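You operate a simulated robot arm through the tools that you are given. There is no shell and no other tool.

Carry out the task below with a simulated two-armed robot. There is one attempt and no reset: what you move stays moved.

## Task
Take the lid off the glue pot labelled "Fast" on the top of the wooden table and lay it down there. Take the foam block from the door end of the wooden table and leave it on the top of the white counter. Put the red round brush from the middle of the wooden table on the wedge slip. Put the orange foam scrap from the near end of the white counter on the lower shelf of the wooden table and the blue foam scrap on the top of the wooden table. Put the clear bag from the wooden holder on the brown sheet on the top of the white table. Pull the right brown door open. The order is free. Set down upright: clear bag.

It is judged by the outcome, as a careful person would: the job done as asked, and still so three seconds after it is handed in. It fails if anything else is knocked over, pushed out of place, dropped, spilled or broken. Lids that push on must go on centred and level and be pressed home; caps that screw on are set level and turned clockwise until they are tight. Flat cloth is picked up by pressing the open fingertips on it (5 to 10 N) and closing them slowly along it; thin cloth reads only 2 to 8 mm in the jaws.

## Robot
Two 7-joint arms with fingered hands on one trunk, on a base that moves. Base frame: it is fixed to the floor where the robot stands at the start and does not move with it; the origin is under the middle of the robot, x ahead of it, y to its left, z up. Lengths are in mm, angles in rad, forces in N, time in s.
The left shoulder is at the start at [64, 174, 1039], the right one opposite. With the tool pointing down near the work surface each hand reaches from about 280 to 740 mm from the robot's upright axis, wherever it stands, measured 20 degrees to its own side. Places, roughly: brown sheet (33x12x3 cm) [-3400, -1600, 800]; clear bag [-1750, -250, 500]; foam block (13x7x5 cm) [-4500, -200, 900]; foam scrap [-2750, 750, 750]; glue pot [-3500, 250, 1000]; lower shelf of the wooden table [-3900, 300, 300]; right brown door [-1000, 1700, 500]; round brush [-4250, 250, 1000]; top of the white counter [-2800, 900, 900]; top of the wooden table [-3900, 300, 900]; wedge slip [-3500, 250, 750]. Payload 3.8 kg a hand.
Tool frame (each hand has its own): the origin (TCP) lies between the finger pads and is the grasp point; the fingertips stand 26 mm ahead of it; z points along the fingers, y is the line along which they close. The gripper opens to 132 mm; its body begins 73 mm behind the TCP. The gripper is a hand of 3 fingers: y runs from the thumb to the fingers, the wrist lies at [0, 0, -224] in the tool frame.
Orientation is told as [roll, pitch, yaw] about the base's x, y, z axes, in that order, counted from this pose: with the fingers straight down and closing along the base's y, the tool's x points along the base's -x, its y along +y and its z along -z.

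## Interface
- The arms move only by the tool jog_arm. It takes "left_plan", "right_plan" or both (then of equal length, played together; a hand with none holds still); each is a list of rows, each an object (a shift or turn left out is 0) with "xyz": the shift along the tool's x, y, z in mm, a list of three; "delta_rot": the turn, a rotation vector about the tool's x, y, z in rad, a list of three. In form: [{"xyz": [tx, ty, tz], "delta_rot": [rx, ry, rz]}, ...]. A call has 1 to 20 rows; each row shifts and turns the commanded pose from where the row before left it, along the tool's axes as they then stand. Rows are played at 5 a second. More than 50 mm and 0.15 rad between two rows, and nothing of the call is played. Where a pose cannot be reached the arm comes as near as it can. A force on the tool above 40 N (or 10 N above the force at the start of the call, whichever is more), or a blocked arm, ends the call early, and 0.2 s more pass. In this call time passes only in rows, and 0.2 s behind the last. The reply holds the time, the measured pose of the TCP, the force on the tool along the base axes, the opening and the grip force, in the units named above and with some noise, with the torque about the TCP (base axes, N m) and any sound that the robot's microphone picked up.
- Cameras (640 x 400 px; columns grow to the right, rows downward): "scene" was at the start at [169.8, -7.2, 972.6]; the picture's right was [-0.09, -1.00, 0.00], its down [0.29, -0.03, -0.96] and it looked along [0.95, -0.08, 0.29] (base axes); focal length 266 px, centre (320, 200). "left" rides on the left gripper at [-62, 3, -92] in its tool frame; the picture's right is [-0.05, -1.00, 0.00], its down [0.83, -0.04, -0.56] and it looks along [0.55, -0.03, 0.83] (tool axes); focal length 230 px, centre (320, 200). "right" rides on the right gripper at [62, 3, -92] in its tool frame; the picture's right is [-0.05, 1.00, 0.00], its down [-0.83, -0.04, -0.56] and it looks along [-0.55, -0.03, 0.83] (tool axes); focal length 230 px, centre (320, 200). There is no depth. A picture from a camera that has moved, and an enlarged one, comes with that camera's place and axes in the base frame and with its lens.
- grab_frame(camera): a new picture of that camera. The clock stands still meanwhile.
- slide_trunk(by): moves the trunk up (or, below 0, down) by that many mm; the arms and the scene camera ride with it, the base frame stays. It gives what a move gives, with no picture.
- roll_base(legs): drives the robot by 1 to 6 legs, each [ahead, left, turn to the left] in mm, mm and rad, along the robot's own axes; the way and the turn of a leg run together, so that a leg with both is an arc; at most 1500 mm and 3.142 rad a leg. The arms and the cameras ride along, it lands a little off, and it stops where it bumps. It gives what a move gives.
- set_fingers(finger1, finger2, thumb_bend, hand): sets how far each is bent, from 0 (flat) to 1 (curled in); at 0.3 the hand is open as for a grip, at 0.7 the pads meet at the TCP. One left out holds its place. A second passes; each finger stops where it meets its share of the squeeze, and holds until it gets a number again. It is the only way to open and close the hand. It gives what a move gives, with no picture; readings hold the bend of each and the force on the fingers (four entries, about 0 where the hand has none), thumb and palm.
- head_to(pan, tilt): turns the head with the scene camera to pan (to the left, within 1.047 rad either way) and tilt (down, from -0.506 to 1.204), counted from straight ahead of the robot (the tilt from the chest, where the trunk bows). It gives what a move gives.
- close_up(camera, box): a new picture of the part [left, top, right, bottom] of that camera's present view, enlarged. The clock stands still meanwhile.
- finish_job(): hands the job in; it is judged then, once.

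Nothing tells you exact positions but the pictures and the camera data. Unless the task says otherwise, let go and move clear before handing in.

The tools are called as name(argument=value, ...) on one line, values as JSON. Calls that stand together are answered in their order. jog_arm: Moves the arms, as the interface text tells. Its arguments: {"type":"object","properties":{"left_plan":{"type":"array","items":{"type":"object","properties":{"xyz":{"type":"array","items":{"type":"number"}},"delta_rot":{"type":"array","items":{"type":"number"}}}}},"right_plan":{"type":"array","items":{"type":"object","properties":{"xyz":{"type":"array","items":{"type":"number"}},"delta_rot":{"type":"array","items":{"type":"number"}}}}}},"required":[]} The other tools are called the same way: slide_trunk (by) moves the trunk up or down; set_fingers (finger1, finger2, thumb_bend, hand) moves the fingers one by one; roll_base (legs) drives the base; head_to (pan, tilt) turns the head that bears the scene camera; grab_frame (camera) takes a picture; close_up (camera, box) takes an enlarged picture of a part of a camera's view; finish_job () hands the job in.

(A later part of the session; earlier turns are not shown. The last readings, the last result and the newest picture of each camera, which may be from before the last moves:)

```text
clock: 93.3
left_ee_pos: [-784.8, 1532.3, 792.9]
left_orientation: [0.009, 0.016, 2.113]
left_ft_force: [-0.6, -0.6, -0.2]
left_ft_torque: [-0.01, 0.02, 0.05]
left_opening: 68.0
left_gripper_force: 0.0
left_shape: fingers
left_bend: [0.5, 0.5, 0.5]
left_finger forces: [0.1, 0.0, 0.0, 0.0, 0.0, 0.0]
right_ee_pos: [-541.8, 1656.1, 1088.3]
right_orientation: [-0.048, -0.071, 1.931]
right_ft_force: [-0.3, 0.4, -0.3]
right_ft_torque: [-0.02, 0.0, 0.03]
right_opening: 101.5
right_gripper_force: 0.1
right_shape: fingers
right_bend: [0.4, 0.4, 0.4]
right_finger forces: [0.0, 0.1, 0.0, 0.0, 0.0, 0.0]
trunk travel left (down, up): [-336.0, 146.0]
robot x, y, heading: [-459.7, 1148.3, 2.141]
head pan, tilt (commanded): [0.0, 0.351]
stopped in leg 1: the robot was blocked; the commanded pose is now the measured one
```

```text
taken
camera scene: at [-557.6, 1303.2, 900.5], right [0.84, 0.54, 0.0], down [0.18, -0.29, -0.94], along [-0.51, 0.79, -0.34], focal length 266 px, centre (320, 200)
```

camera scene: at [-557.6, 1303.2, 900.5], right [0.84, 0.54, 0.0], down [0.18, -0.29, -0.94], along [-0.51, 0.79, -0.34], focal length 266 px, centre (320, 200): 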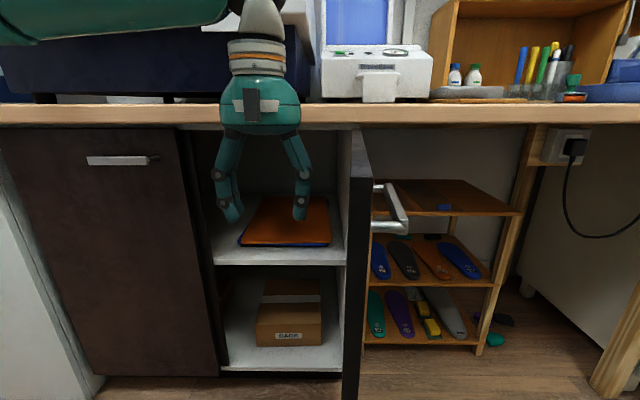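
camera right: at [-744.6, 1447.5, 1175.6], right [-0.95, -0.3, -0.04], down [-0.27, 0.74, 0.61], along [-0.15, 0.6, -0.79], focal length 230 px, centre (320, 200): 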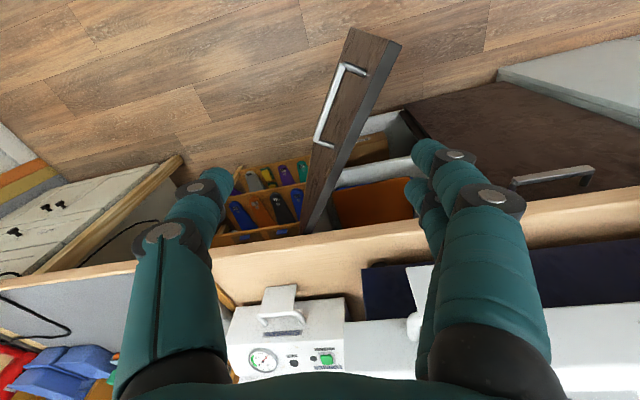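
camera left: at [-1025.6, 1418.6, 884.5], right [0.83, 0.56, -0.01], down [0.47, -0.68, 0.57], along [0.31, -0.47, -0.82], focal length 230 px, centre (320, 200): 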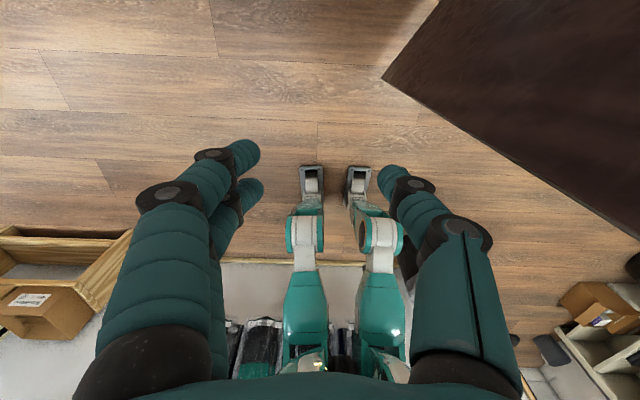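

The door now stands almost at 90° and stays there. The base stopped on a bump, probably near the waste bin behind me, so I move off to the left at once and check the bin with the left wrist camera.

roll_base(legs=[[40, 150, 0]])

grab_frame(camera="left")

grab_frame(camera="scene")

```text
clock: 95.3
left_ee_pos: [-932.5, 1483.0, 793.2]
left_orientation: [0.008, 0.015, 2.117]
left_ft_force: [0.1, 0.1, 0.2]
left_ft_torque: [0.01, -0.03, -0.02]
left_opening: 67.9
left_gripper_force: 0.0
left_shape: fingers
left_bend: [0.5, 0.5, 0.5]
left_finger forces: [0.0, 0.0, 0.1, 0.0, 0.0, 0.0]
right_ee_pos: [-691.5, 1607.9, 1089.0]
right_orientation: [-0.048, -0.071, 1.934]
right_ft_force: [-0.1, 0.4, 0.1]
right_ft_torque: [0.02, -0.02, 0.04]
right_opening: 101.1
right_gripper_force: 0.0
right_shape: fingers
right_bend: [0.4, 0.4, 0.4]
right_finger forces: [0.0, 0.0, 0.0, 0.0, 0.0, 0.1]
trunk travel left (down, up): [-336.0, 146.0]
robot x, y, heading: [-605.4, 1102.4, 2.151]
head pan, tilt (commanded): [0.0, 0.351]
```

```text
taken
camera left: at [-967.1, 1535.1, 884.7], right [0.83, 0.56, -0.01], down [0.47, -0.68, 0.57], along [0.31, -0.47, -0.82], focal length 230 px, centre (320, 200)
```

left: 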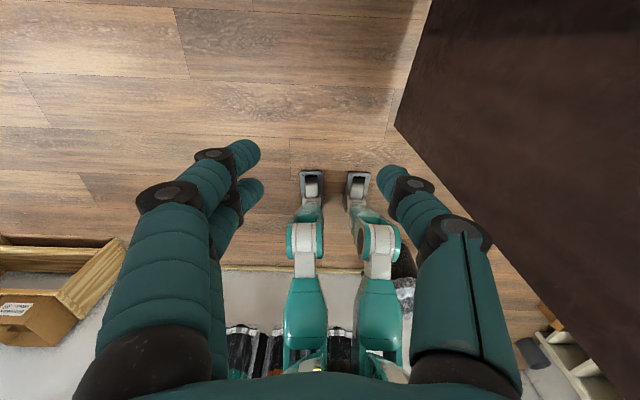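

```text
taken
camera scene: at [-705.5, 1255.3, 900.5], right [0.84, 0.54, 0.0], down [0.19, -0.29, -0.94], along [-0.51, 0.79, -0.34], focal length 266 px, centre (320, 200)
```

scene: 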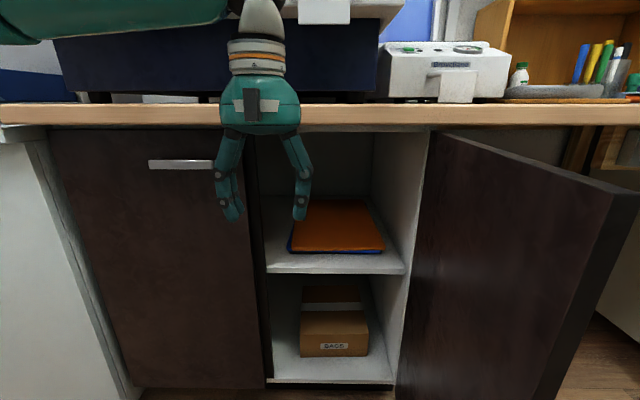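

The door stays wide open (about 90°), and the bin still stands upright where it was. I raise the left hand, realign the right hand, and strafe left along the aisle toward the white counter.

jog_arm(left_plan=[{"xyz": [0, 0, -45]}, {"xyz": [0, 0, -45]}, {"xyz": [0, 0, -45]}, {"xyz": [0, 0, -45]}, {"xyz": [20, 15, -45]}, {"xyz": [40, 15, -45]}, {"xyz": [40, 20, 0]}], right_plan=[{"delta_rot": [0, 0, -0.11]}, {"delta_rot": [0, 0, -0.11]}, {"xyz": [25, 20, 0]}, {"xyz": [25, 20, 0]}, {"xyz": [25, 20, 0]}, {"xyz": [25, 20, 0]}, {"xyz": [0, 0, 0]}])

roll_base(legs=[[40, 1350, 0]])

grab_frame(camera="scene")

grab_frame(camera="left")

grab_frame(camera="right")

```text
refused: row 5 steps farther than a row can; nothing moved
```

```text
clock: 107.4
left_ee_pos: [-2097.4, 786.7, 792.5]
left_orientation: [0.008, 0.012, 2.109]
left_ft_force: [0.3, -0.2, 0.3]
left_ft_torque: [-0.01, -0.01, 0.01]
left_opening: 67.7
left_gripper_force: 0.0
left_shape: fingers
left_bend: [0.5, 0.5, 0.5]
left_finger forces: [0.1, 0.1, 0.0, 0.0, 0.0, 0.0]
right_ee_pos: [-1852.8, 908.9, 1088.7]
right_orientation: [-0.049, -0.071, 1.926]
right_ft_force: [0.6, 0.0, -0.2]
right_ft_torque: [0.01, 0.03, -0.01]
right_opening: 101.2
right_gripper_force: 0.0
right_shape: fingers
right_bend: [0.4, 0.4, 0.4]
right_finger forces: [0.0, 0.0, 0.0, 0.0, 0.0, 0.0]
trunk travel left (down, up): [-336.0, 146.0]
robot x, y, heading: [-1775.0, 402.7, 2.137]
head pan, tilt (commanded): [0.0, 0.351]
```

```text
taken
camera scene: at [-1871.7, 556.4, 900.5], right [0.84, 0.54, 0.0], down [0.18, -0.29, -0.94], along [-0.5, 0.79, -0.34], focal length 266 px, centre (320, 200)
```

scene: 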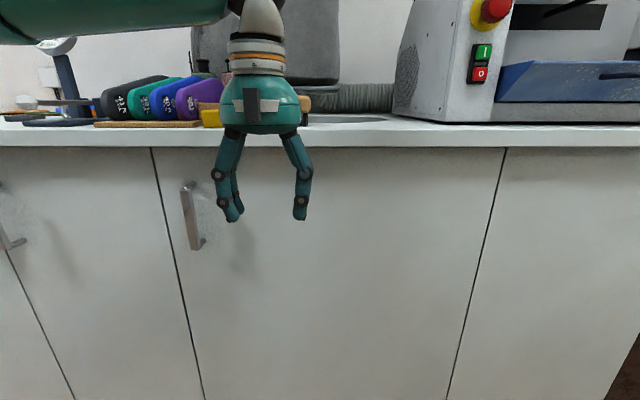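

```text
taken
camera left: at [-2130.6, 838.6, 884.8], right [0.83, 0.56, -0.01], down [0.46, -0.68, 0.57], along [0.31, -0.47, -0.82], focal length 230 px, centre (320, 200)
```

left: 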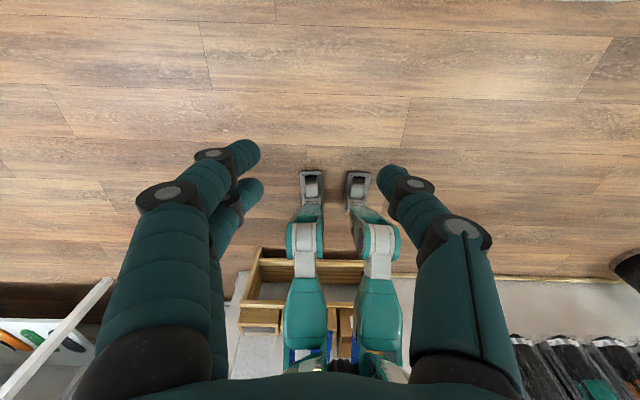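

```text
taken
camera right: at [-1836.6, 841.1, 1175.5], right [-0.95, -0.29, -0.04], down [-0.26, 0.75, 0.61], along [-0.15, 0.6, -0.79], focal length 230 px, centre (320, 200)
```

right: 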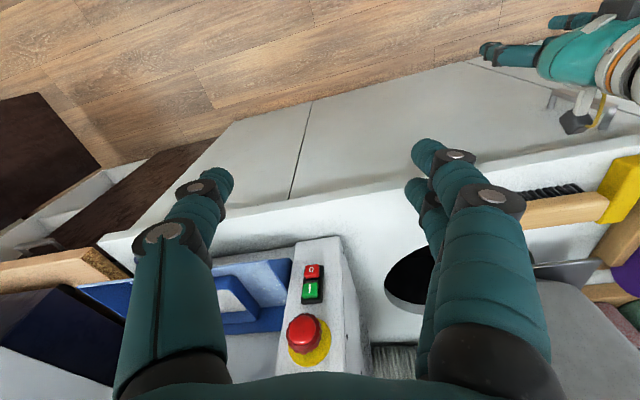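

The white counter with a sander is ahead, and the slatted wooden holder stands just behind me. I raise and tuck the hands (smaller steps this time), then look at the holder with the left wrist camera.

jog_arm(left_plan=[{"xyz": [0, 0, -45]}, {"xyz": [0, 0, -45]}, {"xyz": [0, 0, -45]}, {"xyz": [0, 0, -45]}, {"xyz": [15, 10, -40]}, {"xyz": [25, 10, -40]}, {"xyz": [40, 20, 0]}], right_plan=[{"delta_rot": [0, 0, -0.11]}, {"delta_rot": [0, 0, -0.1]}, {"xyz": [25, 20, 0]}, {"xyz": [25, 20, 0]}, {"xyz": [25, 20, 0]}, {"xyz": [25, 20, 0]}, {"xyz": [0, 0, 0]}])

grab_frame(camera="left")

grab_frame(camera="scene")

```text
clock: 109.0
left_ee_pos: [-2092.0, 700.1, 1056.7]
left_orientation: [0.007, 0.014, 2.108]
left_ft_force: [-0.1, -0.7, -0.2]
left_ft_torque: [0.05, 0.01, -0.03]
left_opening: 67.9
left_gripper_force: 0.0
left_shape: fingers
left_bend: [0.5, 0.5, 0.5]
left_finger forces: [0.0, 0.0, 0.0, 0.0, 0.0, 0.1]
right_ee_pos: [-1858.7, 806.0, 1083.1]
right_orientation: [-0.06, -0.061, 2.135]
right_ft_force: [-0.5, 0.1, 0.6]
right_ft_torque: [0.02, -0.01, 0.0]
right_opening: 101.3
right_gripper_force: 0.1
right_shape: fingers
right_bend: [0.4, 0.4, 0.4]
right_finger forces: [0.1, 0.0, 0.1, 0.0, 0.1, 0.0]
right hand out of reach, approached as far as the arm can: row 5, 6
trunk travel left (down, up): [-336.0, 146.0]
robot x, y, heading: [-1775.0, 405.5, 2.134]
head pan, tilt (commanded): [0.0, 0.351]
```

```text
taken
camera left: at [-2125.6, 752.4, 1147.7], right [0.83, 0.56, -0.01], down [0.46, -0.68, 0.57], along [0.31, -0.47, -0.82], focal length 230 px, centre (320, 200)
```

left: 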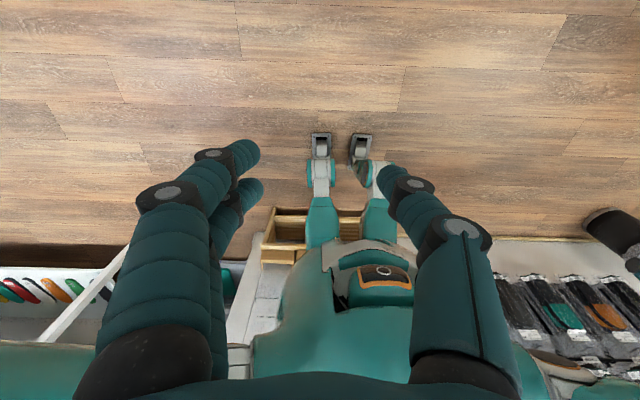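

```text
taken
camera scene: at [-1872.1, 555.8, 900.6], right [0.84, 0.54, 0.0], down [0.18, -0.29, -0.94], along [-0.5, 0.79, -0.34], focal length 266 px, centre (320, 200)
```

scene: 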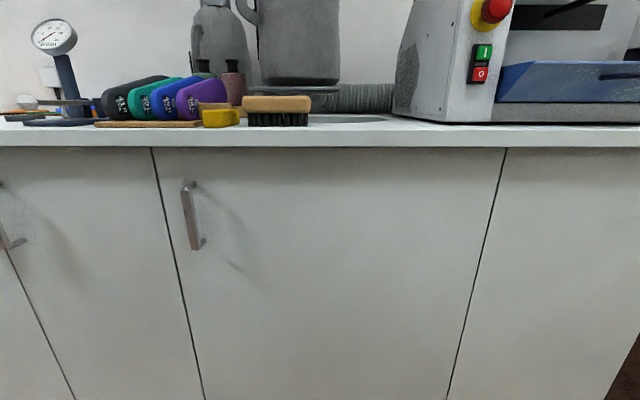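

close_up(camera="left", box=[480, 180, 640, 280])

head_to(pan=0.75, tilt=0.3)

grab_frame(camera="scene")

```text
4.00 times, centred on (560, 230) of left
camera zoom: at [-2125.6, 752.4, 1147.7], right [0.83, 0.56, -0.01], down [0.46, -0.68, 0.57], along [0.31, -0.47, -0.82], focal length 920 px, centre (-640, 80)
```

zoom: 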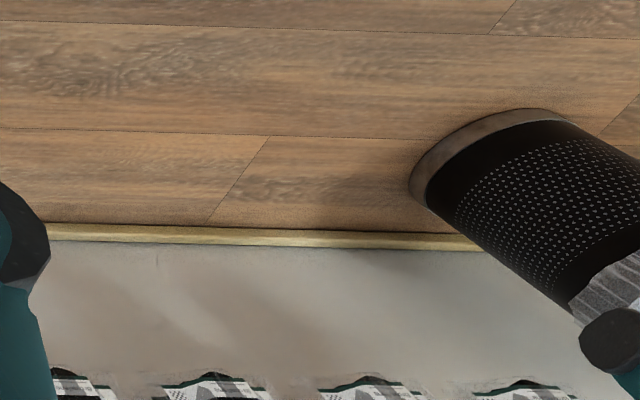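

```text
clock: 110.1
left_ee_pos: [-2091.1, 702.1, 1055.8]
left_orientation: [0.008, 0.013, 2.107]
left_ft_force: [-0.2, -0.1, 0.3]
left_ft_torque: [0.01, -0.01, 0.02]
left_opening: 68.1
left_gripper_force: 0.1
left_shape: fingers
left_bend: [0.5, 0.5, 0.5]
left_finger forces: [0.0, 0.0, 0.0, 0.0, 0.0, 0.0]
right_ee_pos: [-1859.1, 807.8, 1084.5]
right_orientation: [-0.059, -0.06, 2.136]
right_ft_force: [-0.5, -0.2, -0.1]
right_ft_torque: [-0.02, 0.0, 0.01]
right_opening: 101.2
right_gripper_force: 0.1
right_shape: fingers
right_bend: [0.4, 0.4, 0.4]
right_finger forces: [0.1, 0.0, 0.0, 0.0, 0.0, 0.1]
trunk travel left (down, up): [-336.0, 146.0]
robot x, y, heading: [-1772.2, 401.0, 2.132]
head pan, tilt (commanded): [0.75, 0.3]
```

```text
taken
camera scene: at [-1912.1, 501.5, 905.3], right [0.25, 0.97, 0.0], down [0.29, -0.08, -0.96], along [-0.92, 0.24, -0.3], focal length 266 px, centre (320, 200)
```

scene: 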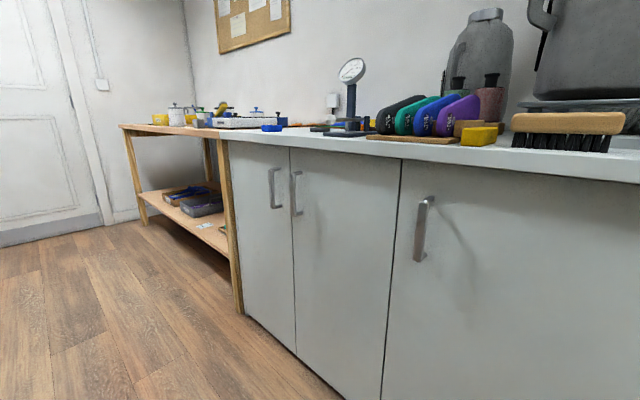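

The bin is upright and unmoved. To the left I can see the white counter's items and the wooden table with pots and its lower shelf. I'll do the clear bag first: turn around to face the wooden holder.

head_to(pan=0, tilt=0.5)

roll_base(legs=[[60, 0, 0], [0, 0, 1.57]])

grab_frame(camera="scene")

roll_base(legs=[[0, 0, 1.57]])

grab_frame(camera="scene")

```text
clock: 111.2
left_ee_pos: [-2091.6, 701.5, 1055.8]
left_orientation: [0.007, 0.015, 2.107]
left_ft_force: [-0.1, 0.2, 0.6]
left_ft_torque: [-0.03, -0.01, 0.02]
left_opening: 68.2
left_gripper_force: 0.0
left_shape: fingers
left_bend: [0.5, 0.5, 0.5]
left_finger forces: [0.0, 0.0, 0.0, 0.0, 0.0, 0.0]
right_ee_pos: [-1858.6, 807.7, 1084.1]
right_orientation: [-0.062, -0.059, 2.137]
right_ft_force: [-0.1, -0.5, 0.2]
right_ft_torque: [0.01, 0.0, 0.02]
right_opening: 101.4
right_gripper_force: 0.1
right_shape: fingers
right_bend: [0.4, 0.4, 0.4]
right_finger forces: [0.1, 0.0, 0.0, 0.0, 0.0, 0.0]
trunk travel left (down, up): [-336.0, 146.0]
robot x, y, heading: [-1773.8, 400.3, 2.132]
head pan, tilt (commanded): [0.0, 0.499]
```

```text
clock: 116.1
left_ee_pos: [-2099.2, 130.2, 1056.7]
left_orientation: [0.007, 0.014, -2.591]
left_ft_force: [-0.3, -1.2, 0.6]
left_ft_torque: [-0.04, -0.01, -0.01]
left_opening: 68.3
left_gripper_force: 0.0
left_shape: fingers
left_bend: [0.5, 0.5, 0.5]
left_finger forces: [0.0, 0.0, 0.0, 0.0, 0.1, 0.1]
right_ee_pos: [-2209.5, 362.9, 1083.9]
right_orientation: [-0.06, -0.059, -2.562]
right_ft_force: [-0.1, 0.2, -0.1]
right_ft_torque: [0.0, 0.01, 0.01]
right_opening: 101.3
right_gripper_force: 0.1
right_shape: fingers
right_bend: [0.4, 0.4, 0.4]
right_finger forces: [0.0, 0.0, 0.0, 0.0, 0.0, 0.0]
trunk travel left (down, up): [-336.0, 146.0]
robot x, y, heading: [-1807.3, 454.4, -2.563]
head pan, tilt (commanded): [0.0, 0.499]
```

```text
taken
camera scene: at [-1956.9, 353.6, 886.9], right [-0.55, 0.84, 0.0], down [0.4, 0.26, -0.88], along [-0.73, -0.48, -0.48], focal length 266 px, centre (320, 200)
```

scene: 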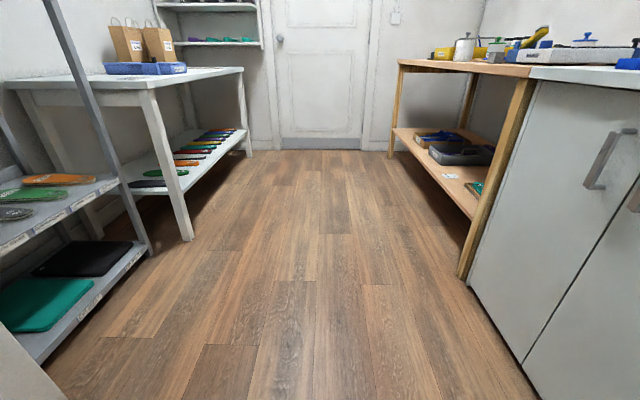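

```text
clock: 117.5
left_ee_pos: [-2039.8, 90.6, 1057.1]
left_orientation: [0.01, 0.01, -2.422]
left_ft_force: [-0.5, -0.2, 0.0]
left_ft_torque: [-0.02, 0.02, -0.01]
left_opening: 68.0
left_gripper_force: 0.1
left_shape: fingers
left_bend: [0.5, 0.5, 0.5]
left_finger forces: [0.0, 0.0, 0.0, 0.0, 0.1, 0.0]
right_ee_pos: [-2187.2, 292.6, 1084.7]
right_orientation: [-0.058, -0.063, -2.376]
right_ft_force: [0.2, 0.2, 0.2]
right_ft_torque: [0.0, 0.01, -0.04]
right_opening: 101.1
right_gripper_force: 0.0
right_shape: fingers
right_bend: [0.4, 0.4, 0.4]
right_finger forces: [0.0, 0.1, 0.0, 0.0, 0.0, 0.0]
trunk travel left (down, up): [-336.0, 146.0]
robot x, y, heading: [-1805.6, 455.4, -2.378]
head pan, tilt (commanded): [0.0, 0.499]
stopped in leg 1: the robot was blocked; the commanded pose is now the measured one
```

```text
taken
camera scene: at [-1937.8, 330.3, 887.1], right [-0.69, 0.72, 0.0], down [0.35, 0.33, -0.88], along [-0.63, -0.61, -0.48], focal length 266 px, centre (320, 200)
```

scene: 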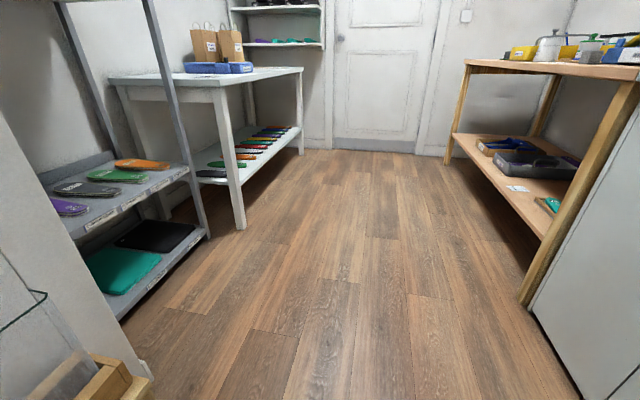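

The turn was blocked again near the left elbow. I back off a touch and look at what is there.

roll_base(legs=[[0, 0, -0.12]])

head_to(pan=0.85, tilt=0.3)

grab_frame(camera="scene")

grab_frame(camera="left")

grab_frame(camera="right")

```text
clock: 118.5
left_ee_pos: [-2079.1, 116.9, 1056.2]
left_orientation: [0.009, 0.012, -2.535]
left_ft_force: [0.7, -0.6, -0.2]
left_ft_torque: [-0.04, 0.0, 0.0]
left_opening: 67.9
left_gripper_force: 0.0
left_shape: fingers
left_bend: [0.5, 0.5, 0.5]
left_finger forces: [0.0, 0.1, 0.1, 0.0, 0.0, 0.0]
right_ee_pos: [-2203.4, 337.4, 1083.9]
right_orientation: [-0.06, -0.061, -2.492]
right_ft_force: [-0.3, 0.2, -0.8]
right_ft_torque: [-0.02, -0.02, -0.01]
right_opening: 101.4
right_gripper_force: 0.1
right_shape: fingers
right_bend: [0.4, 0.4, 0.4]
right_finger forces: [0.0, 0.0, 0.0, 0.1, 0.1, 0.1]
trunk travel left (down, up): [-336.0, 146.0]
robot x, y, heading: [-1812.2, 453.3, -2.494]
head pan, tilt (commanded): [0.0, 0.499]
```

```text
clock: 119.7
left_ee_pos: [-2079.3, 117.6, 1055.3]
left_orientation: [0.008, 0.01, -2.538]
left_ft_force: [0.4, 0.3, 0.5]
left_ft_torque: [0.04, -0.01, -0.01]
left_opening: 68.0
left_gripper_force: 0.1
left_shape: fingers
left_bend: [0.5, 0.5, 0.5]
left_finger forces: [0.0, 0.0, 0.0, 0.1, 0.1, 0.0]
right_ee_pos: [-2203.8, 335.8, 1084.8]
right_orientation: [-0.062, -0.063, -2.492]
right_ft_force: [-0.2, 0.4, -0.3]
right_ft_torque: [-0.01, -0.03, 0.03]
right_opening: 101.2
right_gripper_force: 0.1
right_shape: fingers
right_bend: [0.4, 0.4, 0.4]
right_finger forces: [0.1, 0.0, 0.0, 0.1, 0.1, 0.1]
trunk travel left (down, up): [-336.0, 146.0]
robot x, y, heading: [-1803.0, 451.2, -2.489]
head pan, tilt (commanded): [0.85, 0.3]
```

```text
taken
camera scene: at [-1884.7, 305.8, 905.3], right [-1.0, 0.07, 0.0], down [0.02, 0.3, -0.96], along [-0.07, -0.95, -0.3], focal length 266 px, centre (320, 200)
```

scene: 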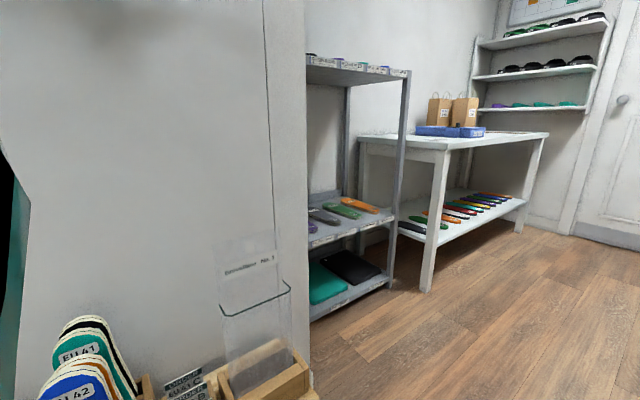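

```text
taken
camera left: at [-2128.7, 78.9, 1147.5], right [-0.61, 0.79, -0.01], down [0.65, 0.51, 0.57], along [0.45, 0.34, -0.82], focal length 230 px, centre (320, 200)
```

left: 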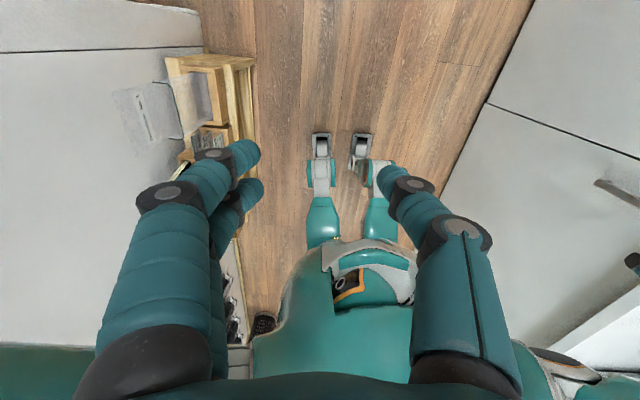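

```text
taken
camera right: at [-2144.1, 367.6, 1171.6], right [0.56, -0.83, -0.06], down [-0.64, -0.47, 0.61], along [-0.53, -0.3, -0.79], focal length 230 px, centre (320, 200)
```

right: 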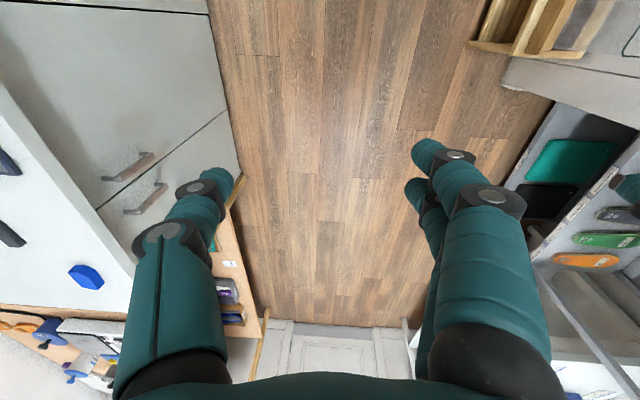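

The clear pouch stands in the last slot of the wooden holder against the partition; beyond it are a grey rack and the white table with paper bags. My elbows are too wide to turn here, so I drive on past the partition's far end, turn there, and come back facing the holder.

roll_base(legs=[[-7, -60, 0], [894, -105, 0]])

head_to(pan=0.4, tilt=0.4)

grab_frame(camera="scene")

head_to(pan=-0.6, tilt=0.3)

grab_frame(camera="scene")

```text
clock: 125.2
left_ee_pos: [-2876.7, -279.8, 1056.1]
left_orientation: [0.009, 0.014, -2.537]
left_ft_force: [0.1, 0.5, -0.4]
left_ft_torque: [-0.02, 0.03, 0.02]
left_opening: 68.0
left_gripper_force: 0.1
left_shape: fingers
left_bend: [0.5, 0.5, 0.5]
left_finger forces: [0.0, 0.1, 0.1, 0.1, 0.1, 0.1]
right_ee_pos: [-3001.7, -60.5, 1083.7]
right_orientation: [-0.062, -0.06, -2.493]
right_ft_force: [0.1, 0.1, -0.1]
right_ft_torque: [-0.03, -0.02, 0.02]
right_opening: 101.6
right_gripper_force: 0.1
right_shape: fingers
right_bend: [0.4, 0.4, 0.4]
right_finger forces: [0.0, 0.0, 0.1, 0.1, 0.1, 0.1]
trunk travel left (down, up): [-336.0, 146.0]
robot x, y, heading: [-2606.7, 55.0, -2.494]
head pan, tilt (commanded): [0.85, 0.3]
```

```text
clock: 126.1
left_ee_pos: [-2877.6, -278.7, 1056.2]
left_orientation: [0.009, 0.013, -2.535]
left_ft_force: [0.2, -0.3, 0.0]
left_ft_torque: [0.0, -0.01, 0.01]
left_opening: 68.0
left_gripper_force: 0.1
left_shape: fingers
left_bend: [0.5, 0.5, 0.5]
left_finger forces: [0.0, 0.1, 0.1, 0.1, 0.1, 0.0]
right_ee_pos: [-3002.1, -61.4, 1084.4]
right_orientation: [-0.061, -0.061, -2.49]
right_ft_force: [0.5, 0.4, 0.0]
right_ft_torque: [0.0, 0.01, 0.01]
right_opening: 101.3
right_gripper_force: 0.0
right_shape: fingers
right_bend: [0.4, 0.4, 0.4]
right_finger forces: [0.1, 0.1, 0.0, 0.0, 0.1, 0.0]
trunk travel left (down, up): [-336.0, 146.0]
robot x, y, heading: [-2606.2, 56.7, -2.495]
head pan, tilt (commanded): [0.4, 0.4]
```

```text
taken
camera scene: at [-2722.5, -77.5, 896.0], right [-0.87, 0.5, 0.0], down [0.19, 0.34, -0.92], along [-0.46, -0.8, -0.39], focal length 266 px, centre (320, 200)
```

scene: 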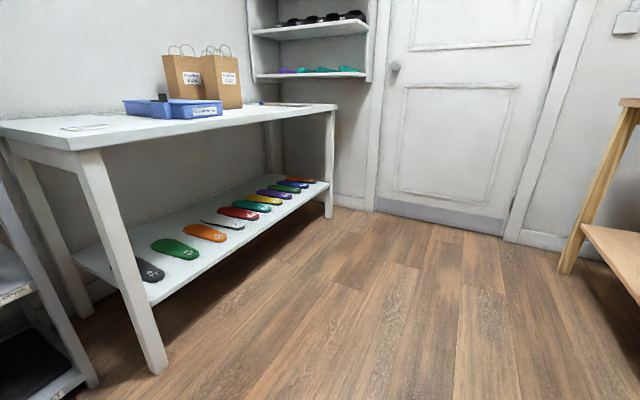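

```text
clock: 127.3
left_ee_pos: [-2877.4, -280.5, 1056.4]
left_orientation: [0.01, 0.012, -2.537]
left_ft_force: [0.1, -0.3, -0.3]
left_ft_torque: [0.03, -0.02, -0.02]
left_opening: 68.1
left_gripper_force: 0.1
left_shape: fingers
left_bend: [0.5, 0.5, 0.5]
left_finger forces: [0.0, 0.1, 0.1, 0.1, 0.0, 0.0]
right_ee_pos: [-3000.1, -60.6, 1083.8]
right_orientation: [-0.061, -0.061, -2.492]
right_ft_force: [-0.2, -0.1, -0.2]
right_ft_torque: [0.01, -0.01, 0.0]
right_opening: 101.3
right_gripper_force: 0.1
right_shape: fingers
right_bend: [0.4, 0.4, 0.4]
right_finger forces: [0.0, 0.1, 0.0, 0.1, 0.0, 0.1]
trunk travel left (down, up): [-336.0, 146.0]
robot x, y, heading: [-2604.1, 58.3, -2.494]
head pan, tilt (commanded): [-0.6, 0.3]
```

```text
taken
camera scene: at [-2769.6, -1.8, 905.3], right [-0.05, 1.0, 0.0], down [0.3, 0.01, -0.96], along [-0.95, -0.05, -0.3], focal length 266 px, centre (320, 200)
```

scene: 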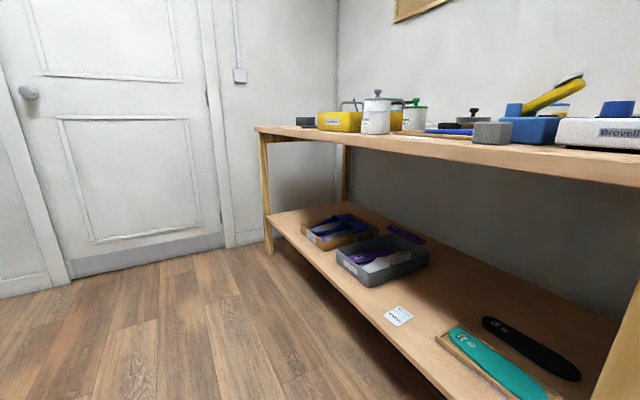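

I'm past the partition now; the white table (blue tray, paper bags) is on the left and the wooden table on the right. I shift toward the middle and turn left to face the partition side, then go back to the holder.

roll_base(legs=[[19, 150, 0], [0, 0, 1.458]])

head_to(pan=0, tilt=0.5)

grab_frame(camera="scene")

```text
clock: 132.8
left_ee_pos: [-2224.7, -381.6, 1055.7]
left_orientation: [0.008, 0.013, -1.079]
left_ft_force: [0.1, -0.7, 0.8]
left_ft_torque: [-0.01, 0.0, -0.04]
left_opening: 68.0
left_gripper_force: 0.0
left_shape: fingers
left_bend: [0.5, 0.5, 0.5]
left_finger forces: [0.0, 0.0, 0.0, 0.0, 0.0, 0.0]
right_ee_pos: [-2457.2, -481.1, 1082.7]
right_orientation: [-0.063, -0.06, -1.034]
right_ft_force: [-0.5, 0.8, -0.9]
right_ft_torque: [-0.02, -0.03, 0.0]
right_opening: 101.4
right_gripper_force: 0.0
right_shape: fingers
right_bend: [0.4, 0.4, 0.4]
right_finger forces: [0.1, 0.0, 0.1, 0.1, 0.0, 0.1]
trunk travel left (down, up): [-336.0, 146.0]
robot x, y, heading: [-2530.2, -74.2, -1.038]
head pan, tilt (commanded): [-0.6, 0.3]
```

```text
clock: 133.8
left_ee_pos: [-2226.1, -381.2, 1056.0]
left_orientation: [0.008, 0.012, -1.077]
left_ft_force: [-0.4, 1.1, -0.1]
left_ft_torque: [0.04, -0.03, -0.02]
left_opening: 67.9
left_gripper_force: 0.0
left_shape: fingers
left_bend: [0.5, 0.5, 0.5]
left_finger forces: [0.0, 0.0, 0.1, 0.0, 0.0, 0.1]
right_ee_pos: [-2456.9, -479.8, 1083.9]
right_orientation: [-0.061, -0.062, -1.034]
right_ft_force: [0.2, 0.3, -0.3]
right_ft_torque: [0.04, -0.01, 0.01]
right_opening: 101.3
right_gripper_force: 0.0
right_shape: fingers
right_bend: [0.4, 0.4, 0.4]
right_finger forces: [0.0, 0.0, 0.1, 0.1, 0.0, 0.1]
trunk travel left (down, up): [-336.0, 146.0]
robot x, y, heading: [-2530.1, -72.3, -1.036]
head pan, tilt (commanded): [0.0, 0.499]
```

```text
taken
camera scene: at [-2437.6, -228.7, 886.9], right [-0.86, -0.51, 0.0], down [-0.24, 0.41, -0.88], along [0.45, -0.76, -0.48], focal length 266 px, centre (320, 200)
```

scene: 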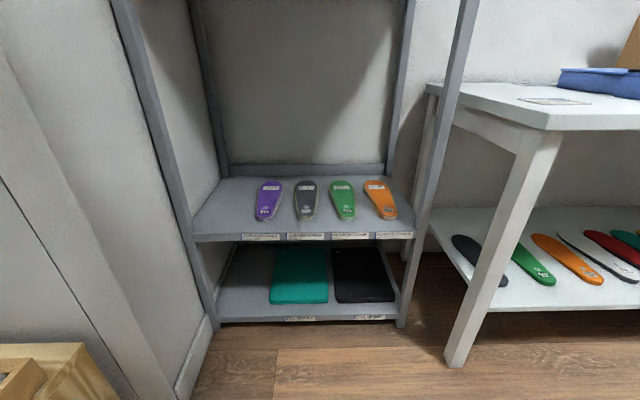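

roll_base(legs=[[-70, 520, 0]])

head_to(pan=0, tilt=0.75)

grab_frame(camera="scene")

grab_frame(camera="right")

grab_frame(camera="left")

```text
clock: 136.5
left_ee_pos: [-2066.6, -249.0, 1056.0]
left_orientation: [0.013, 0.015, -1.096]
left_ft_force: [-1.3, -0.3, -0.2]
left_ft_torque: [-0.02, 0.01, 0.01]
left_opening: 68.0
left_gripper_force: 0.0
left_shape: fingers
left_bend: [0.5, 0.5, 0.5]
left_finger forces: [0.0, 0.0, 0.1, 0.0, 0.0, 0.0]
right_ee_pos: [-2292.5, -345.8, 1085.9]
right_orientation: [-0.059, -0.064, -1.038]
right_ft_force: [0.2, -0.7, 0.3]
right_ft_torque: [-0.01, 0.01, 0.01]
right_opening: 101.5
right_gripper_force: 0.1
right_shape: fingers
right_bend: [0.4, 0.4, 0.4]
right_finger forces: [0.0, 0.0, 0.0, 0.0, 0.0, 0.0]
trunk travel left (down, up): [-336.0, 146.0]
robot x, y, heading: [-2360.2, 61.5, -1.037]
head pan, tilt (commanded): [0.0, 0.499]
stopped in leg 1: the robot was blocked; the commanded pose is now the measured one
```

```text
clock: 137.3
left_ee_pos: [-2067.3, -247.7, 1056.1]
left_orientation: [0.015, 0.013, -1.094]
left_ft_force: [-0.2, -0.2, 0.1]
left_ft_torque: [0.02, 0.0, 0.01]
left_opening: 68.0
left_gripper_force: 0.1
left_shape: fingers
left_bend: [0.5, 0.5, 0.5]
left_finger forces: [0.1, 0.0, 0.0, 0.0, 0.1, 0.0]
right_ee_pos: [-2294.6, -344.6, 1084.8]
right_orientation: [-0.059, -0.065, -1.039]
right_ft_force: [1.0, 0.2, 0.5]
right_ft_torque: [0.0, 0.01, 0.01]
right_opening: 101.2
right_gripper_force: 0.1
right_shape: fingers
right_bend: [0.4, 0.4, 0.4]
right_finger forces: [0.0, 0.0, 0.0, 0.1, 0.1, 0.1]
trunk travel left (down, up): [-336.0, 146.0]
robot x, y, heading: [-2358.7, 61.4, -1.041]
head pan, tilt (commanded): [0.0, 0.75]
```

```text
taken
camera scene: at [-2276.6, -86.9, 865.5], right [-0.86, -0.51, 0.0], down [-0.34, 0.59, -0.73], along [0.37, -0.63, -0.68], focal length 266 px, centre (320, 200)
```

scene: 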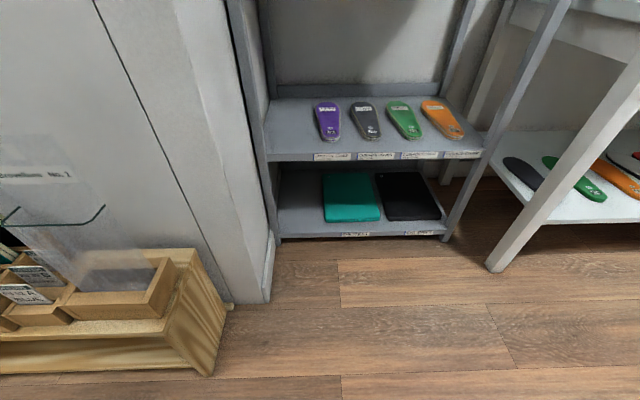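

```text
taken
camera right: at [-2320.1, -283.9, 1172.1], right [0.89, 0.46, -0.06], down [0.39, -0.69, 0.61], along [0.24, -0.56, -0.79], focal length 230 px, centre (320, 200)
```

right: 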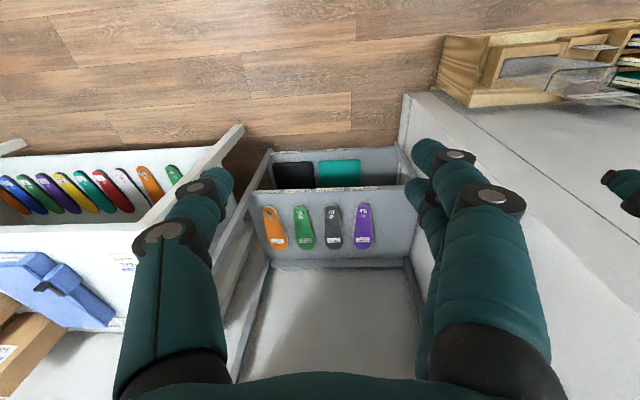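

```text
taken
camera left: at [-2036.4, -303.8, 1147.0], right [-0.86, -0.5, -0.01], down [-0.42, 0.71, 0.57], along [-0.27, 0.5, -0.82], focal length 230 px, centre (320, 200)
```

left: 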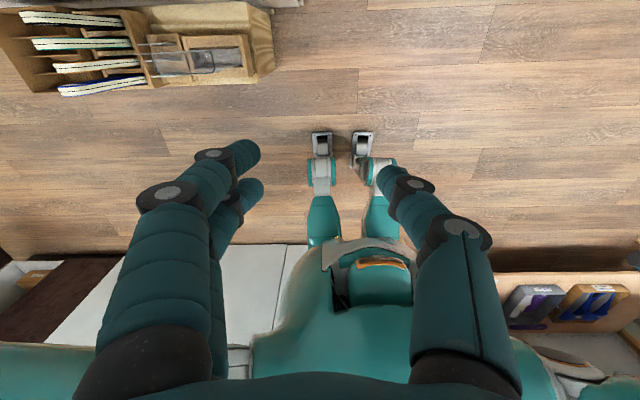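

Something on my left stopped the strafe. I look to the left with the head.

head_to(pan=0.8, tilt=0.2)

grab_frame(camera="scene")

head_to(pan=0.5, tilt=-0.4)

grab_frame(camera="scene")

```text
clock: 138.4
left_ee_pos: [-2067.0, -249.0, 1055.4]
left_orientation: [0.013, 0.016, -1.095]
left_ft_force: [0.0, 1.1, 0.8]
left_ft_torque: [0.0, -0.01, -0.01]
left_opening: 68.1
left_gripper_force: 0.1
left_shape: fingers
left_bend: [0.5, 0.5, 0.5]
left_finger forces: [0.0, 0.0, 0.0, 0.0, 0.0, 0.1]
right_ee_pos: [-2294.0, -344.3, 1085.2]
right_orientation: [-0.059, -0.064, -1.039]
right_ft_force: [0.6, -0.1, 0.5]
right_ft_torque: [0.03, -0.03, -0.01]
right_opening: 101.1
right_gripper_force: 0.2
right_shape: fingers
right_bend: [0.4, 0.4, 0.4]
right_finger forces: [0.1, 0.0, 0.0, 0.0, 0.0, 0.0]
trunk travel left (down, up): [-336.0, 146.0]
robot x, y, heading: [-2360.7, 56.6, -1.04]
head pan, tilt (commanded): [0.799, 0.201]
```

```text
taken
camera scene: at [-2228.4, -37.7, 915.2], right [-0.24, -0.97, 0.0], down [-0.19, 0.05, -0.98], along [0.95, -0.23, -0.2], focal length 266 px, centre (320, 200)
```

scene: 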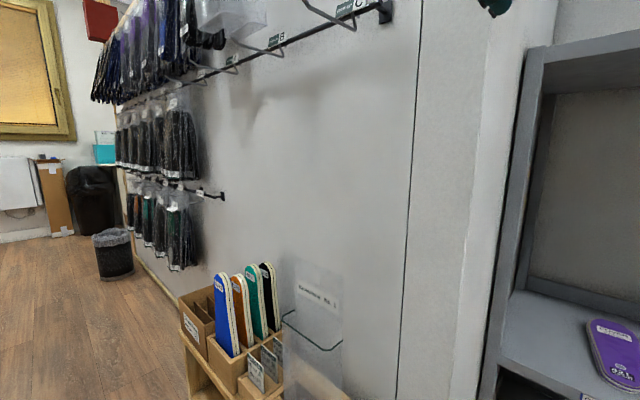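

```text
clock: 139.4
left_ee_pos: [-2068.5, -248.1, 1055.2]
left_orientation: [0.014, 0.016, -1.097]
left_ft_force: [-0.3, 0.2, -0.1]
left_ft_torque: [0.0, -0.02, 0.01]
left_opening: 67.7
left_gripper_force: 0.1
left_shape: fingers
left_bend: [0.5, 0.5, 0.5]
left_finger forces: [0.0, 0.0, 0.1, 0.0, 0.0, 0.0]
right_ee_pos: [-2293.4, -344.5, 1084.9]
right_orientation: [-0.06, -0.064, -1.039]
right_ft_force: [0.0, 0.2, -0.3]
right_ft_torque: [-0.01, 0.01, 0.01]
right_opening: 101.0
right_gripper_force: 0.1
right_shape: fingers
right_bend: [0.4, 0.4, 0.4]
right_finger forces: [0.1, 0.0, 0.0, 0.0, 0.0, 0.0]
trunk travel left (down, up): [-336.0, 146.0]
robot x, y, heading: [-2362.4, 63.8, -1.037]
head pan, tilt (commanded): [0.499, -0.4]
```

```text
taken
camera scene: at [-2256.2, -53.0, 966.6], right [-0.51, -0.86, 0.0], down [0.34, -0.2, -0.92], along [0.79, -0.47, 0.39], focal length 266 px, centre (320, 200)
```

scene: 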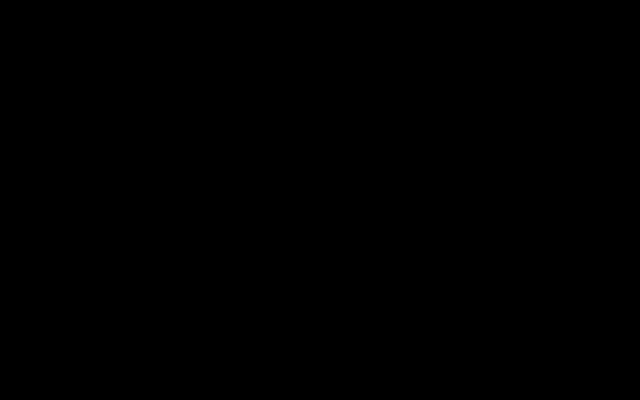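

The left elbow had reached the hooks of the high rail on the partition (z ≈ 1150), which end above the holder. I lower the trunk so the elbows pass below the hooks, and take a closer look at the clear pouch.

slide_trunk(by=-250)

head_to(pan=0.7, tilt=0.3)

grab_frame(camera="scene")

grab_frame(camera="left")

```text
clock: 142.0
left_ee_pos: [-2063.3, -249.8, 803.8]
left_orientation: [0.012, 0.019, -1.096]
left_ft_force: [-0.1, -0.2, -0.7]
left_ft_torque: [0.01, 0.06, 0.02]
left_opening: 67.9
left_gripper_force: 0.0
left_shape: fingers
left_bend: [0.5, 0.5, 0.5]
left_finger forces: [0.1, 0.1, 0.1, 0.0, 0.1, 0.0]
right_ee_pos: [-2289.8, -345.9, 834.6]
right_orientation: [-0.061, -0.06, -1.038]
right_ft_force: [0.6, 0.2, 0.4]
right_ft_torque: [-0.02, 0.01, 0.02]
right_opening: 101.2
right_gripper_force: 0.1
right_shape: fingers
right_bend: [0.4, 0.4, 0.4]
right_finger forces: [0.1, 0.1, 0.0, 0.0, 0.1, 0.0]
trunk travel left (down, up): [-86.0, 396.0]
robot x, y, heading: [-2364.5, 57.4, -1.04]
head pan, tilt (commanded): [0.499, -0.4]
```

```text
clock: 143.1
left_ee_pos: [-2061.9, -249.6, 804.0]
left_orientation: [0.01, 0.018, -1.096]
left_ft_force: [-0.2, -0.4, 0.3]
left_ft_torque: [0.0, 0.0, 0.0]
left_opening: 68.0
left_gripper_force: 0.1
left_shape: fingers
left_bend: [0.5, 0.5, 0.5]
left_finger forces: [0.1, 0.0, 0.1, 0.0, 0.0, 0.0]
right_ee_pos: [-2289.7, -347.0, 833.4]
right_orientation: [-0.061, -0.061, -1.038]
right_ft_force: [0.5, 0.5, -0.2]
right_ft_torque: [0.01, -0.01, 0.0]
right_opening: 101.4
right_gripper_force: 0.0
right_shape: fingers
right_bend: [0.4, 0.4, 0.4]
right_finger forces: [0.0, 0.0, 0.0, 0.0, 0.0, 0.0]
trunk travel left (down, up): [-86.0, 396.0]
robot x, y, heading: [-2361.1, 63.0, -1.036]
head pan, tilt (commanded): [0.7, 0.3]
```

```text
taken
camera scene: at [-2226.4, -49.0, 650.4], right [-0.33, -0.94, 0.0], down [-0.28, 0.1, -0.96], along [0.9, -0.32, -0.29], focal length 266 px, centre (320, 200)
```

scene: 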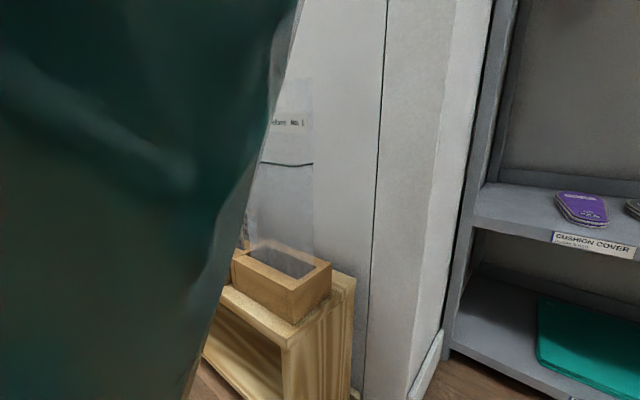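

```text
taken
camera left: at [-2031.7, -305.2, 895.0], right [-0.86, -0.5, -0.01], down [-0.42, 0.71, 0.57], along [-0.28, 0.5, -0.82], focal length 230 px, centre (320, 200)
```

left: 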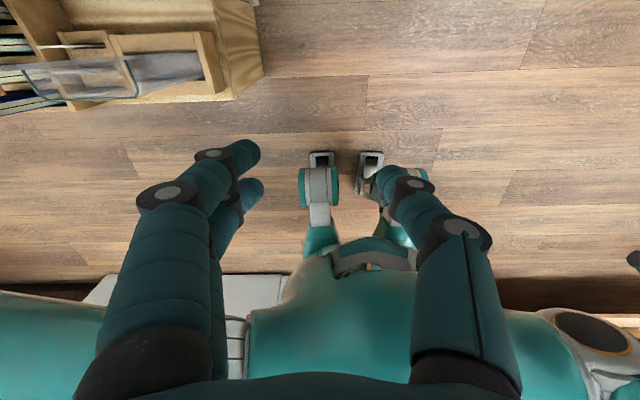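

The clear pouch stands upright in a small wooden box on the holder: body about 125 mm along the wall, ~45 mm thick, front rim near z 600, back panel to about 700. I turn to a diagonal stance where neither elbow hits anything and bring the left hand over it.

roll_base(legs=[[0, 0, 0.673], [60, 15, 0]])

head_to(pan=0, tilt=0.45)

grab_frame(camera="scene")

grab_frame(camera="left")

grab_frame(camera="right")

```text
clock: 145.8
left_ee_pos: [-1872.0, -1.7, 804.9]
left_orientation: [0.012, 0.019, -0.42]
left_ft_force: [0.0, 0.5, -0.2]
left_ft_torque: [0.02, 0.0, 0.02]
left_opening: 67.9
left_gripper_force: 0.1
left_shape: fingers
left_bend: [0.5, 0.5, 0.5]
left_finger forces: [0.0, 0.0, 0.0, 0.1, 0.0, 0.1]
right_ee_pos: [-1987.1, -219.9, 833.9]
right_orientation: [-0.061, -0.061, -0.364]
right_ft_force: [-0.1, -0.1, -0.3]
right_ft_torque: [-0.01, 0.02, -0.01]
right_opening: 101.2
right_gripper_force: 0.0
right_shape: fingers
right_bend: [0.4, 0.4, 0.4]
right_finger forces: [0.1, 0.0, 0.1, 0.0, 0.1, 0.0]
trunk travel left (down, up): [-86.0, 396.0]
robot x, y, heading: [-2299.4, 52.9, -0.364]
head pan, tilt (commanded): [0.7, 0.3]
```

```text
clock: 146.9
left_ee_pos: [-1872.4, -2.8, 802.7]
left_orientation: [0.011, 0.019, -0.42]
left_ft_force: [0.2, -1.1, -0.5]
left_ft_torque: [0.0, -0.02, 0.0]
left_opening: 67.9
left_gripper_force: 0.0
left_shape: fingers
left_bend: [0.5, 0.5, 0.5]
left_finger forces: [0.0, 0.1, 0.0, 0.0, 0.0, 0.0]
right_ee_pos: [-1988.4, -220.4, 834.3]
right_orientation: [-0.061, -0.061, -0.364]
right_ft_force: [0.9, 0.4, -0.4]
right_ft_torque: [0.01, -0.03, 0.01]
right_opening: 101.2
right_gripper_force: 0.0
right_shape: fingers
right_bend: [0.4, 0.4, 0.4]
right_finger forces: [0.0, 0.0, 0.0, 0.1, 0.0, 0.0]
trunk travel left (down, up): [-86.0, 396.0]
robot x, y, heading: [-2299.2, 51.4, -0.364]
head pan, tilt (commanded): [0.0, 0.45]
```

```text
taken
camera scene: at [-2127.5, -12.0, 636.4], right [-0.36, -0.93, 0.0], down [-0.41, 0.15, -0.9], along [0.84, -0.32, -0.44], focal length 266 px, centre (320, 200)
```

scene: 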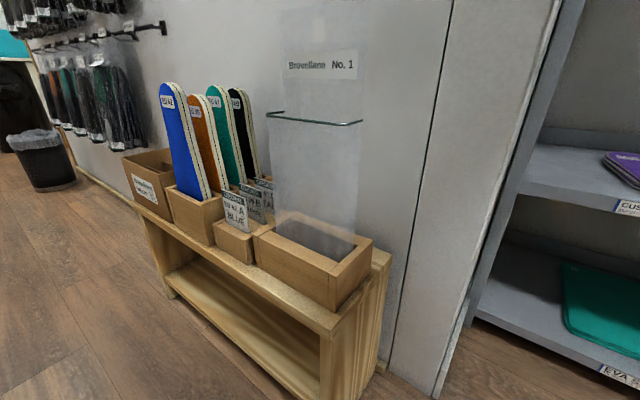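

```text
taken
camera left: at [-1813.0, -27.0, 895.1], right [-0.36, -0.93, -0.01], down [-0.77, 0.29, 0.57], along [-0.53, 0.21, -0.82], focal length 230 px, centre (320, 200)
```

left: 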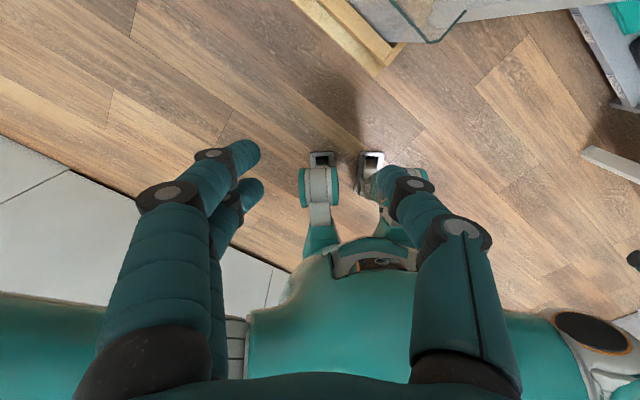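

```text
taken
camera right: at [-2047.5, -189.1, 921.4], right [0.41, 0.91, -0.06], down [0.74, -0.29, 0.61], along [0.54, -0.29, -0.79], focal length 230 px, centre (320, 200)
```

right: 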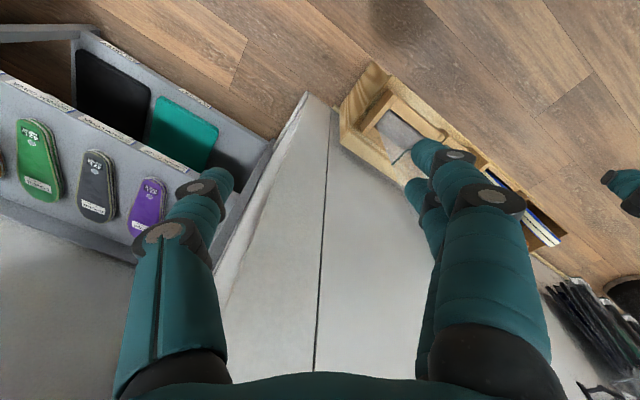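

close_up(camera="scene", box=[240, 0, 400, 300])

```text
1.33 times, centred on (320, 150) of scene
camera zoom: at [-2127.5, -12.0, 636.4], right [-0.36, -0.93, 0.0], down [-0.41, 0.15, -0.9], along [0.84, -0.32, -0.44], focal length 354 px, centre (320, 267)
```

zoom: 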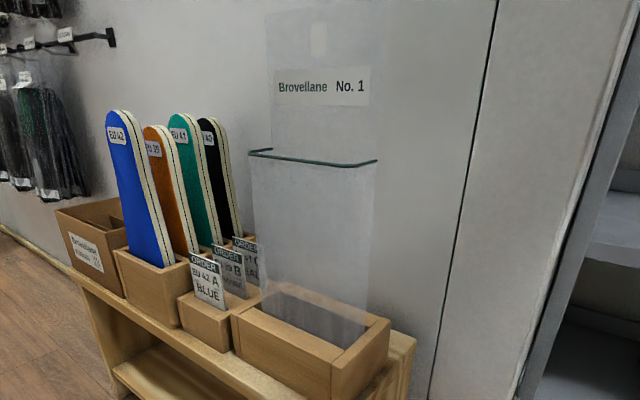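

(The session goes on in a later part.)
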